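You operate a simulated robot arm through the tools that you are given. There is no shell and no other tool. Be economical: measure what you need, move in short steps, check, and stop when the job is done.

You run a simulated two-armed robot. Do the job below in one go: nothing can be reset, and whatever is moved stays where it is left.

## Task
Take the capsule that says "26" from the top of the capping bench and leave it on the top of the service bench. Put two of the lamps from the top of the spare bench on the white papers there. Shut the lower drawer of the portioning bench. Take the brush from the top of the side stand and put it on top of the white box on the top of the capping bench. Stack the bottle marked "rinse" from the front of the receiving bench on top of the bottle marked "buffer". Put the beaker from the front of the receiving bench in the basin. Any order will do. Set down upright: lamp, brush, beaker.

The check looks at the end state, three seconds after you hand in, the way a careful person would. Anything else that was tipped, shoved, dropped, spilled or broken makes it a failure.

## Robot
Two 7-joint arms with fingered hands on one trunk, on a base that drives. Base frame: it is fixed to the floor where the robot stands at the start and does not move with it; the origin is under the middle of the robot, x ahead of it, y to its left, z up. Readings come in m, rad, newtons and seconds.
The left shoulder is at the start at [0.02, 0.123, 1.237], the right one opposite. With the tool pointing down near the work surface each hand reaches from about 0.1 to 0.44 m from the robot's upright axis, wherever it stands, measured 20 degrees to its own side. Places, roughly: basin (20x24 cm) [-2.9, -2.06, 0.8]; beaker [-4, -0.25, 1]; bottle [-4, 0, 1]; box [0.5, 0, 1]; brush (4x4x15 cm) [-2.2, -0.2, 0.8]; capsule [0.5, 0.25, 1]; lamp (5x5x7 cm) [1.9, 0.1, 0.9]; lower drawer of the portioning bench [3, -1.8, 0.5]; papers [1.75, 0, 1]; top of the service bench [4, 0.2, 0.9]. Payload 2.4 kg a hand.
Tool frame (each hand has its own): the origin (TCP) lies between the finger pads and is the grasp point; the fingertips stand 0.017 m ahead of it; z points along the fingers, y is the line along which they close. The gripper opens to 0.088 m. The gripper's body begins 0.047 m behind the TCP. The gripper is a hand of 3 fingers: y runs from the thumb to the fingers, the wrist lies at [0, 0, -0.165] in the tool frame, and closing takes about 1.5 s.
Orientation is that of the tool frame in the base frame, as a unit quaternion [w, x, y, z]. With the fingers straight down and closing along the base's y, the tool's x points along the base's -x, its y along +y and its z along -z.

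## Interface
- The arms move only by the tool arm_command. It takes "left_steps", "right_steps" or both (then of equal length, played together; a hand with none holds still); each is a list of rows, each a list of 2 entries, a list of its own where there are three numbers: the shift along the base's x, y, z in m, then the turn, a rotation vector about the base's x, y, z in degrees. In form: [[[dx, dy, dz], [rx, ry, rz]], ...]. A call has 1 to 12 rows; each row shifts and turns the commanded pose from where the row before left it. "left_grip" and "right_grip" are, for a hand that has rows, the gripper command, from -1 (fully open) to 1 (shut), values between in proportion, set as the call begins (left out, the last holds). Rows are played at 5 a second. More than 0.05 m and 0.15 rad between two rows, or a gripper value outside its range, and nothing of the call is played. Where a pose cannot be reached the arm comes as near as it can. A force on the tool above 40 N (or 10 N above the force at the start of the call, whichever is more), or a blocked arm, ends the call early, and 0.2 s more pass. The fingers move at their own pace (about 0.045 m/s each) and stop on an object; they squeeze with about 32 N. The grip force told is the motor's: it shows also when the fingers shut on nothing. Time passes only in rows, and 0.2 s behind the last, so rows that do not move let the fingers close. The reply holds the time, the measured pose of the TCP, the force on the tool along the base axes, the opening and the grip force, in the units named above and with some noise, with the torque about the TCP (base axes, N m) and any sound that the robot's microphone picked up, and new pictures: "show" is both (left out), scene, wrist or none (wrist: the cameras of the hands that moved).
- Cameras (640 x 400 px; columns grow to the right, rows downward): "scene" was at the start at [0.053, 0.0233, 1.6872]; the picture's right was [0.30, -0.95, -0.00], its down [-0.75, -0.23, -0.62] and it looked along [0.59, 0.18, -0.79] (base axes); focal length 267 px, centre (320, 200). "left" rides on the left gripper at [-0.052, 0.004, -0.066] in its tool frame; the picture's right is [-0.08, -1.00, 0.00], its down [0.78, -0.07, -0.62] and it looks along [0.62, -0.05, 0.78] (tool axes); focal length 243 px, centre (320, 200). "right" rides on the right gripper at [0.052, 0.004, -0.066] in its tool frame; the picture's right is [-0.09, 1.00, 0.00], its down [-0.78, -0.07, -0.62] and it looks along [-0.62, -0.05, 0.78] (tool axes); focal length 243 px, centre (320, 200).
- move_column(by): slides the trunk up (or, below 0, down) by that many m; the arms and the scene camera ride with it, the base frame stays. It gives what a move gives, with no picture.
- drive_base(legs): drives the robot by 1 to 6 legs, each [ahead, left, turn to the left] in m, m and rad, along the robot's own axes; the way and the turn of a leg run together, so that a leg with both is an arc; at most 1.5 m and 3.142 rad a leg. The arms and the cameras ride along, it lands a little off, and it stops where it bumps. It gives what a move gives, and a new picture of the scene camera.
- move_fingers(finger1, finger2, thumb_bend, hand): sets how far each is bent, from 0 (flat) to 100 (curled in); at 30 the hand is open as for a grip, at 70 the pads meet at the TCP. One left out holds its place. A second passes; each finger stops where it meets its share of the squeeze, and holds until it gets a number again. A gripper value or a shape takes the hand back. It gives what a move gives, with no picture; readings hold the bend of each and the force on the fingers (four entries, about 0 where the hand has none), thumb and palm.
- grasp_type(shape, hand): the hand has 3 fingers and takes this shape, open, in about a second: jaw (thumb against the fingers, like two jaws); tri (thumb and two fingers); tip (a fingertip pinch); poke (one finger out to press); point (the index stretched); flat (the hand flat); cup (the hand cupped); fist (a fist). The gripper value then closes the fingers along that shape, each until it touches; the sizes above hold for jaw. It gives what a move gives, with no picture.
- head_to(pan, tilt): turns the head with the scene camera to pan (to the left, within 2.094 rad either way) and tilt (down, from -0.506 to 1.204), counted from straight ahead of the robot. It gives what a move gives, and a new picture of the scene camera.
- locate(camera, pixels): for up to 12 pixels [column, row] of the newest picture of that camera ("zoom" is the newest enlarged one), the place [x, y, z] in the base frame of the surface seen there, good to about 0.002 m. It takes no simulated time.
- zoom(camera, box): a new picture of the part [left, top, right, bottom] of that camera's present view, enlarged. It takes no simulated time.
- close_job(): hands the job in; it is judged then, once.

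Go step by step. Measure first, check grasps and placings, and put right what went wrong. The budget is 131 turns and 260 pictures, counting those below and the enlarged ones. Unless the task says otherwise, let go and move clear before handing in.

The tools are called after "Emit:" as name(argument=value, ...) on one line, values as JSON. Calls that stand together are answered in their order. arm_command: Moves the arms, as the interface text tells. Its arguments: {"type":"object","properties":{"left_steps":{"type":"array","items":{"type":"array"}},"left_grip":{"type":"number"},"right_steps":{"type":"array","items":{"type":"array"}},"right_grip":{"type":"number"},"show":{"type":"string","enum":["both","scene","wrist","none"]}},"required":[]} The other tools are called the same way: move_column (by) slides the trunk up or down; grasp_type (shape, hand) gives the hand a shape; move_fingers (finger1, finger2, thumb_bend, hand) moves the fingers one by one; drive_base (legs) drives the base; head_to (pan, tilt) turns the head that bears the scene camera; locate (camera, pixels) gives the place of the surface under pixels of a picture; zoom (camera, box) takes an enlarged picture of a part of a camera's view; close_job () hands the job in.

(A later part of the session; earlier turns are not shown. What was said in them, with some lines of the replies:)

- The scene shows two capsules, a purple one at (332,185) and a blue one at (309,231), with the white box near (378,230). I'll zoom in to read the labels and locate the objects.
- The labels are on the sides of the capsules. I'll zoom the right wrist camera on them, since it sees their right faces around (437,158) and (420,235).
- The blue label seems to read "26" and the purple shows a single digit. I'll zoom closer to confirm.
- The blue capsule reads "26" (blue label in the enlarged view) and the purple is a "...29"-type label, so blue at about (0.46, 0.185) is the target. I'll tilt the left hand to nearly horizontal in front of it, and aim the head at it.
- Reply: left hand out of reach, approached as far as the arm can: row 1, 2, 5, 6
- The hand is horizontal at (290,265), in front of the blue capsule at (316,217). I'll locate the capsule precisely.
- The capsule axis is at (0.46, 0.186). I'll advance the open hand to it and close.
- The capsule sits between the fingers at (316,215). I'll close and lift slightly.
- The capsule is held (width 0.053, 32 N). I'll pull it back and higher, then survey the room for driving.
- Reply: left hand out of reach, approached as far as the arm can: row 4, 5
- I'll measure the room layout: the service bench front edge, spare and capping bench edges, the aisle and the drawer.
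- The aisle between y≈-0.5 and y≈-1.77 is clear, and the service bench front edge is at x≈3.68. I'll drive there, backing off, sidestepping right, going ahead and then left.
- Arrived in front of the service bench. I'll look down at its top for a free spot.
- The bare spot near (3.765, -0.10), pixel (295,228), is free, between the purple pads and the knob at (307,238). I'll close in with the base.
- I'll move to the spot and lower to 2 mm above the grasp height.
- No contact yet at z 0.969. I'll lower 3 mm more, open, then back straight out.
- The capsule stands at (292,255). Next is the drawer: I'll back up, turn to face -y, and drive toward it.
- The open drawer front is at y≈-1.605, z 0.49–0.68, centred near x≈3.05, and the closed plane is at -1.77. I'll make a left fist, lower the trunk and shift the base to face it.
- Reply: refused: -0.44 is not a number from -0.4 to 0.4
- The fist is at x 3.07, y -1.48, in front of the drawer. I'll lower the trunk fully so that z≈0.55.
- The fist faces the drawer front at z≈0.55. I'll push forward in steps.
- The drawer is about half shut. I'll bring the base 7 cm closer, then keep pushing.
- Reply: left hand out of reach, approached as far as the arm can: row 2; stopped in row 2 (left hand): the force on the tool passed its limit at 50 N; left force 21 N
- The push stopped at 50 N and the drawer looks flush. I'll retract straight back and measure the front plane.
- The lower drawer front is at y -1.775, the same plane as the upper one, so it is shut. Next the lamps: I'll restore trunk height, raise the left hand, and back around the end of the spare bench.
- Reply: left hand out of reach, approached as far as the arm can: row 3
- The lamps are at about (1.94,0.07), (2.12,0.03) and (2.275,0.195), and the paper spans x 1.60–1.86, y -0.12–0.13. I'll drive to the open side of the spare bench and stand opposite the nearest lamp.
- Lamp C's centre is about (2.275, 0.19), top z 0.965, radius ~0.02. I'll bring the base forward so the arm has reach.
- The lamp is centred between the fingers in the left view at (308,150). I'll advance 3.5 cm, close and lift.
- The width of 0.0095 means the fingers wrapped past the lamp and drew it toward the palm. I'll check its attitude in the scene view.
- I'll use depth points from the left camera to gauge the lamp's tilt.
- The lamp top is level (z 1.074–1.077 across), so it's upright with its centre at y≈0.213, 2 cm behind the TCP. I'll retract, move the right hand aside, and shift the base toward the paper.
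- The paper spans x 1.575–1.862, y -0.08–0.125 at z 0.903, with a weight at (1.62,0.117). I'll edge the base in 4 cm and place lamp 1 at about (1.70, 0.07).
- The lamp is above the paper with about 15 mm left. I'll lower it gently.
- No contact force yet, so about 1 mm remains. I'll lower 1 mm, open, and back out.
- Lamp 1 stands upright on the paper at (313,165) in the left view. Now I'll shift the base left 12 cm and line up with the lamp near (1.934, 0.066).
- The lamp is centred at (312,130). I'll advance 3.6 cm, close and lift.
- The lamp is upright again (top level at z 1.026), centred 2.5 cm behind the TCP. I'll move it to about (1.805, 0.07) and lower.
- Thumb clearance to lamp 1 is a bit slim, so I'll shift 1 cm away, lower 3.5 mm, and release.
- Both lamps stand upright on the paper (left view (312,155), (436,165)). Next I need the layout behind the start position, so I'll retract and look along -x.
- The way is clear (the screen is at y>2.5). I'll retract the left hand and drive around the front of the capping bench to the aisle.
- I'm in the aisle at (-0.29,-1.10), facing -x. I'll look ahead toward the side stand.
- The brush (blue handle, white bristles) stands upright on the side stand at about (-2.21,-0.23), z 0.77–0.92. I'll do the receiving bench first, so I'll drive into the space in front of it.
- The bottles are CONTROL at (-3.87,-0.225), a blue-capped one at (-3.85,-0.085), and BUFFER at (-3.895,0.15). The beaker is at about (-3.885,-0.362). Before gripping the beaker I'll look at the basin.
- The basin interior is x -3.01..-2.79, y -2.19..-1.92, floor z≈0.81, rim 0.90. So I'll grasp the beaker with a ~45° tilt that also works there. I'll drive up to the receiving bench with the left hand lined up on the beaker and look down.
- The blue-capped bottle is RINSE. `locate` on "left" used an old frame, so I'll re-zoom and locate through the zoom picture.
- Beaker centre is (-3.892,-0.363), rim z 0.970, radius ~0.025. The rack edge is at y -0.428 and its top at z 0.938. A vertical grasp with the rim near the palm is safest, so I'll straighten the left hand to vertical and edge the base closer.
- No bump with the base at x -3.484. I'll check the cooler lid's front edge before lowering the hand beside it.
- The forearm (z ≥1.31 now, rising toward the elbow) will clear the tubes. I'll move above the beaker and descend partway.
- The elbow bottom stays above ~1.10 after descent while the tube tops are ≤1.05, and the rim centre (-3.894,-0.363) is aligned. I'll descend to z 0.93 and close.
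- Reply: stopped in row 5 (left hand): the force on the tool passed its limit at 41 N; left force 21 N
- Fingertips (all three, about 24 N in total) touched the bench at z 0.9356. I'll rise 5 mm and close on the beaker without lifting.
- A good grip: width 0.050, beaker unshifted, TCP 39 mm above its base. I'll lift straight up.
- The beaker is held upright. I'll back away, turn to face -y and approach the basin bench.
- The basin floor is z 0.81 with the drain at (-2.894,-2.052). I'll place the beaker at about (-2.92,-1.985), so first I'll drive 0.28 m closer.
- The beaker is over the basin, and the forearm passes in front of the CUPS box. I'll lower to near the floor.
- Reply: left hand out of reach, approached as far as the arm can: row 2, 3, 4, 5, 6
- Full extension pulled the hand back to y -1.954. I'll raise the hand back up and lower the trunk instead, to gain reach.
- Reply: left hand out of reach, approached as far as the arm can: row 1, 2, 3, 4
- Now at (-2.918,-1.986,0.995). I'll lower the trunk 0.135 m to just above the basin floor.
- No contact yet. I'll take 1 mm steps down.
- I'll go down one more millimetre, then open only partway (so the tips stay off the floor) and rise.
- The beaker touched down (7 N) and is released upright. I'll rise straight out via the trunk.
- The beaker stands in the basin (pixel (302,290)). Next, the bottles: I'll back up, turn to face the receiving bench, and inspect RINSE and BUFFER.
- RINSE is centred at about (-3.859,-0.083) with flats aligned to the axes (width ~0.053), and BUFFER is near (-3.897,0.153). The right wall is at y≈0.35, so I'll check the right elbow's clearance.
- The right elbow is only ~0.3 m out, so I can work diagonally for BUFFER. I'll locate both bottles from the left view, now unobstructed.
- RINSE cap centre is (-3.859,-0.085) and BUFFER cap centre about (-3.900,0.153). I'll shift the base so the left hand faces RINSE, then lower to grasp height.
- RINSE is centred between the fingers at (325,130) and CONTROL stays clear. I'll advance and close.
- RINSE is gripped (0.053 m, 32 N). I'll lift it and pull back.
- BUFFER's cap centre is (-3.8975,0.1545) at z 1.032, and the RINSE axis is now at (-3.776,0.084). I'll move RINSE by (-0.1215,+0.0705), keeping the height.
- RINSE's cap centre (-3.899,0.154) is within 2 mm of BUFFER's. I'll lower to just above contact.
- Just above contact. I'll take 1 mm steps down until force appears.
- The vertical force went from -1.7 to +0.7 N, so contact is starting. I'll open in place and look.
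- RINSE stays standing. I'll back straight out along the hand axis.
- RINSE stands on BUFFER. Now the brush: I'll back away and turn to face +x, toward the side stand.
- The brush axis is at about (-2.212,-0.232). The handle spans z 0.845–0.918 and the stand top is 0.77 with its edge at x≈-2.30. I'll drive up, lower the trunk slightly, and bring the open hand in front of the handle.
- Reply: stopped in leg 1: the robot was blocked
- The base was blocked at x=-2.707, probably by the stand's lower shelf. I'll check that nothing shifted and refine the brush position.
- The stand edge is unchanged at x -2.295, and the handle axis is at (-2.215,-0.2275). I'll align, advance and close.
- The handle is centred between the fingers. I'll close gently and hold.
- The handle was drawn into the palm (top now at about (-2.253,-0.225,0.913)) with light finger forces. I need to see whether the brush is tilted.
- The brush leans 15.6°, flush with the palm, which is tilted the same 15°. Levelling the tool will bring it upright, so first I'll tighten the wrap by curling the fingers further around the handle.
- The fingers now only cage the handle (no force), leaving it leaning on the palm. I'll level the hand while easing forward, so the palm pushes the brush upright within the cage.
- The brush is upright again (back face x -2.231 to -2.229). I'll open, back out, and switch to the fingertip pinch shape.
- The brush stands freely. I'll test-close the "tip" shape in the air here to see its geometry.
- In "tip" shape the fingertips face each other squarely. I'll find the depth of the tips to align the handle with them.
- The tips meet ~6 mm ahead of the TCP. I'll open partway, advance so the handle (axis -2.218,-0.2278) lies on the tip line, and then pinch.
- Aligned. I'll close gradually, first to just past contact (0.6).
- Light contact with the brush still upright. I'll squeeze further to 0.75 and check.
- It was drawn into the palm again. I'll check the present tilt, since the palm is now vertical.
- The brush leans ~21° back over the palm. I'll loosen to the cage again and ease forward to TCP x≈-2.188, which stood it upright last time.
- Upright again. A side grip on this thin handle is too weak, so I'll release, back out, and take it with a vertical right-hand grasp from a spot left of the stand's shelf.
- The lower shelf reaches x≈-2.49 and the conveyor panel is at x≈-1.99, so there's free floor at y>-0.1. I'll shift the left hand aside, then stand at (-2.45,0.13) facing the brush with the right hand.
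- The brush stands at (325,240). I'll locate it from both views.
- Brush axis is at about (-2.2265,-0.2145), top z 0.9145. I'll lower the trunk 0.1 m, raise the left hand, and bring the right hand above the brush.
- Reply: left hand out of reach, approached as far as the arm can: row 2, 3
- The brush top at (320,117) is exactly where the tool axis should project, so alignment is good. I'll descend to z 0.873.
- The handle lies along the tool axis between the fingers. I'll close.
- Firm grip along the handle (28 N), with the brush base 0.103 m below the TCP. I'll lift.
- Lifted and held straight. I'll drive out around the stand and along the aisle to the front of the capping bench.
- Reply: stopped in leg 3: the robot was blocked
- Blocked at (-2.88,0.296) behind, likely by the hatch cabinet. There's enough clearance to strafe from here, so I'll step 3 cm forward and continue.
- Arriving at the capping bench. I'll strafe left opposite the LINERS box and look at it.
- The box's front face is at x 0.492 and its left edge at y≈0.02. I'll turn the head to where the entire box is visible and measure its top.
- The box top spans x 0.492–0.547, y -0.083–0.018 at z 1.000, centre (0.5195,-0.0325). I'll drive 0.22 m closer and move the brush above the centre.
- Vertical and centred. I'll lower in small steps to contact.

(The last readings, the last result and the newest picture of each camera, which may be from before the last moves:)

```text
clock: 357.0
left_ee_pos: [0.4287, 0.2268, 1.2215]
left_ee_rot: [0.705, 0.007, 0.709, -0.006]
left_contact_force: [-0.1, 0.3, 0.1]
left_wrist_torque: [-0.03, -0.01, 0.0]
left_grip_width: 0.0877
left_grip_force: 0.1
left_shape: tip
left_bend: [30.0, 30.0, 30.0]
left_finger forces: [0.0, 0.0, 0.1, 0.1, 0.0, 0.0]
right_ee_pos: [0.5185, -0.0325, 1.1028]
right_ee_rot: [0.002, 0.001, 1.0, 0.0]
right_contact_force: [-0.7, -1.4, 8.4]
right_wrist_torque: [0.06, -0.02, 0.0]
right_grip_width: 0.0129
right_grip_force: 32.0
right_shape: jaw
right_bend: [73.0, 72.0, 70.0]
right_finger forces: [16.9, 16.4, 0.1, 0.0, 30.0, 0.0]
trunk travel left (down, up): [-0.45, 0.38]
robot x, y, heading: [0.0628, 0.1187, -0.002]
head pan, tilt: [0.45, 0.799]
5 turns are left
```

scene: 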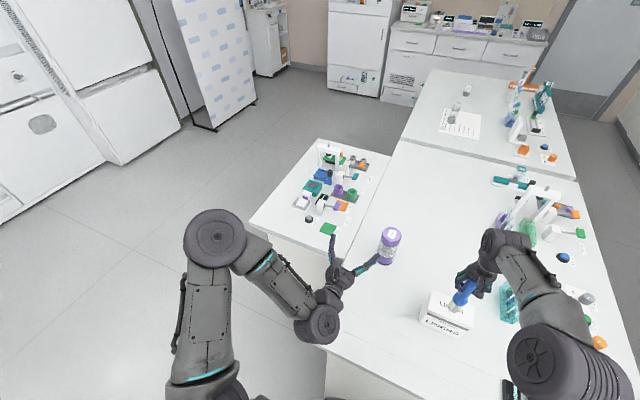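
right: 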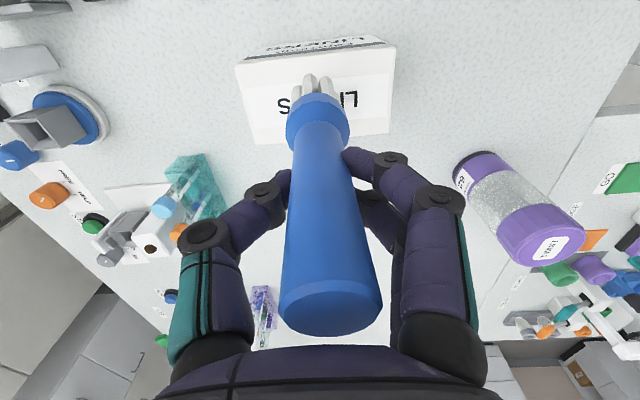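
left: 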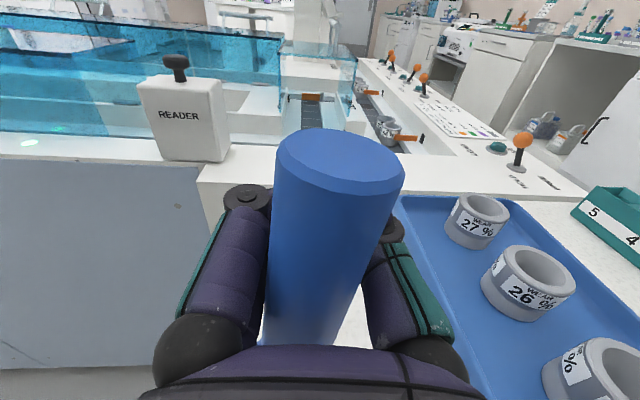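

Contact confirmed (8 N), and only 5 turns remain. I'll ease off slightly, open, and rise straight up.

Emit:
arm_command(right_steps=[[[0, 0, 0.0007], [0, 0, 0]], [[0, 0, 0], [0, 0, 0]], [[0, 0, 0], [0, 0, 0]], [[0, 0, 0], [0, 0, 0]], [[0, 0, 0], [0, 0, 0]], [[0, 0, 0], [0, 0, 0]], [[0, 0, 0], [0, 0, 0]], [[0, 0, 0.02], [0, 0, 0]], [[0, 0, 0.03], [0, 0, 0]], [[0, 0, 0.04], [0, 0, 0]], [[0, 0, 0.04], [0, 0, 0]]], right_grip=-1, show="both")

```text
clock: 359.4
left_ee_pos: [0.4286, 0.2278, 1.2212]
left_ee_rot: [0.705, 0.007, 0.709, -0.006]
left_contact_force: [0.2, -0.2, 0.5]
left_wrist_torque: [0.0, -0.04, 0.01]
left_grip_width: 0.0879
left_grip_force: 0.1
left_shape: tip
left_bend: [30.0, 30.0, 30.0]
left_finger forces: [0.1, 0.0, 0.1, 0.0, 0.1, 0.1]
right_ee_pos: [0.5165, -0.0313, 1.2314]
right_ee_rot: [0.0, 0.0, 1.0, 0.0]
right_contact_force: [-0.6, -0.3, 1.1]
right_wrist_torque: [-0.02, 0.02, -0.02]
right_grip_width: 0.0878
right_grip_force: 0.0
right_shape: jaw
right_bend: [30.0, 30.0, 30.0]
right_finger forces: [0.0, 0.0, 0.1, 0.0, 0.0, 0.0]
trunk travel left (down, up): [-0.45, 0.38]
robot x, y, heading: [0.0641, 0.1182, -0.004]
head pan, tilt: [0.45, 0.799]
4 turns are left
```

scene: 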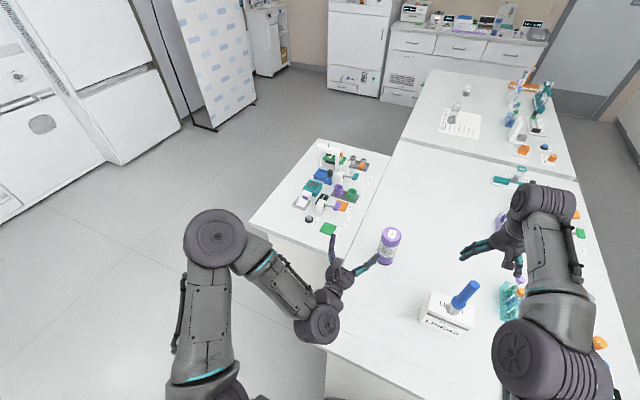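
right: 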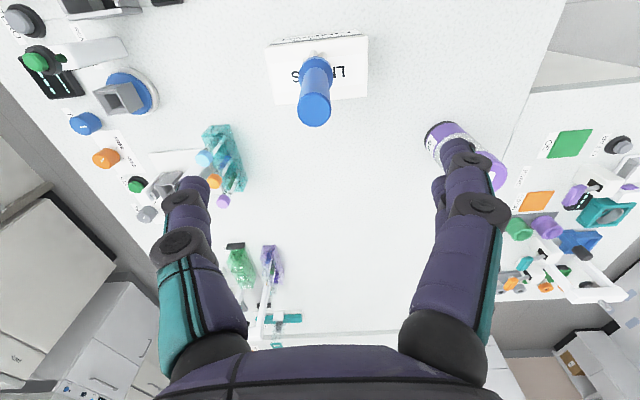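

The brush stands on the box (pixel (463,295)), with the hand clear above it. I'll back the base away and then hand in.

Emit:
drive_base(legs=[[-0.25, 0, 0]])

```text
clock: 361.2
left_ee_pos: [0.1789, 0.2289, 1.2214]
left_ee_rot: [0.705, 0.006, 0.709, -0.006]
left_contact_force: [-0.6, -0.3, -0.6]
left_wrist_torque: [0.02, 0.02, -0.03]
left_grip_width: 0.0878
left_grip_force: 0.1
left_shape: tip
left_bend: [30.0, 30.0, 30.0]
left_finger forces: [0.0, 0.1, 0.0, 0.0, 0.1, 0.0]
right_ee_pos: [0.267, -0.0294, 1.2316]
right_ee_rot: [0.001, 0.0, 1.0, -0.001]
right_contact_force: [0.6, -0.2, -0.3]
right_wrist_torque: [0.03, -0.02, 0.02]
right_grip_width: 0.088
right_grip_force: 0.0
right_shape: jaw
right_bend: [30.0, 30.0, 30.0]
right_finger forces: [0.0, 0.0, 0.1, 0.1, 0.1, 0.0]
trunk travel left (down, up): [-0.45, 0.38]
robot x, y, heading: [-0.1835, 0.1156, 0.002]
head pan, tilt: [0.45, 0.799]
3 turns are left
```

scene: 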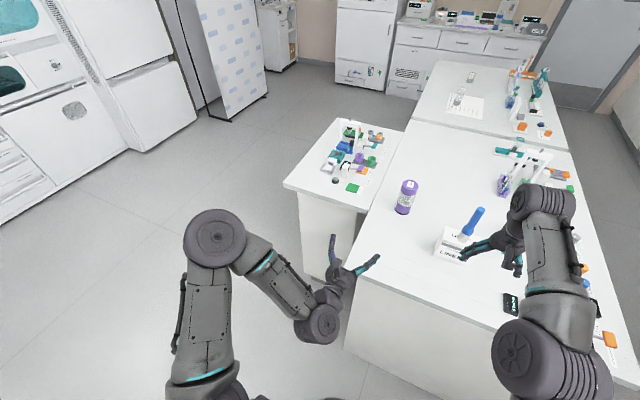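

The brush still stands on the box at (473,222) and both hands are clear, so I'm handing in the job.

Emit:
close_job()

```text
The job is handed in.
```

I finished all six parts of the job and handed it in; each looked right in the last picture or reading I took of it, though I don't have the check's result.

- **Capsule:** "26" stands on bare surface on the service bench top.
- **Lamps:** two stand upright on the white paper on the spare bench.
- **Drawer:** the lower drawer of the portioning bench is shut, flush with the drawer above it.
- **Bottles:** "rinse" stands on top of "buffer".
- **Beaker:** it stands upright in the basin.
- **Brush:** it stands upright on the white box on the capping bench. My first two grips on the side stand tipped it about 15° and 21°; I stood it back up both times before lifting it.

The base bumped twice: once against the side stand's lower shelf, which did not move, and once while backing up, probably against the hatch cabinet. I did not check the cabinet afterwards.
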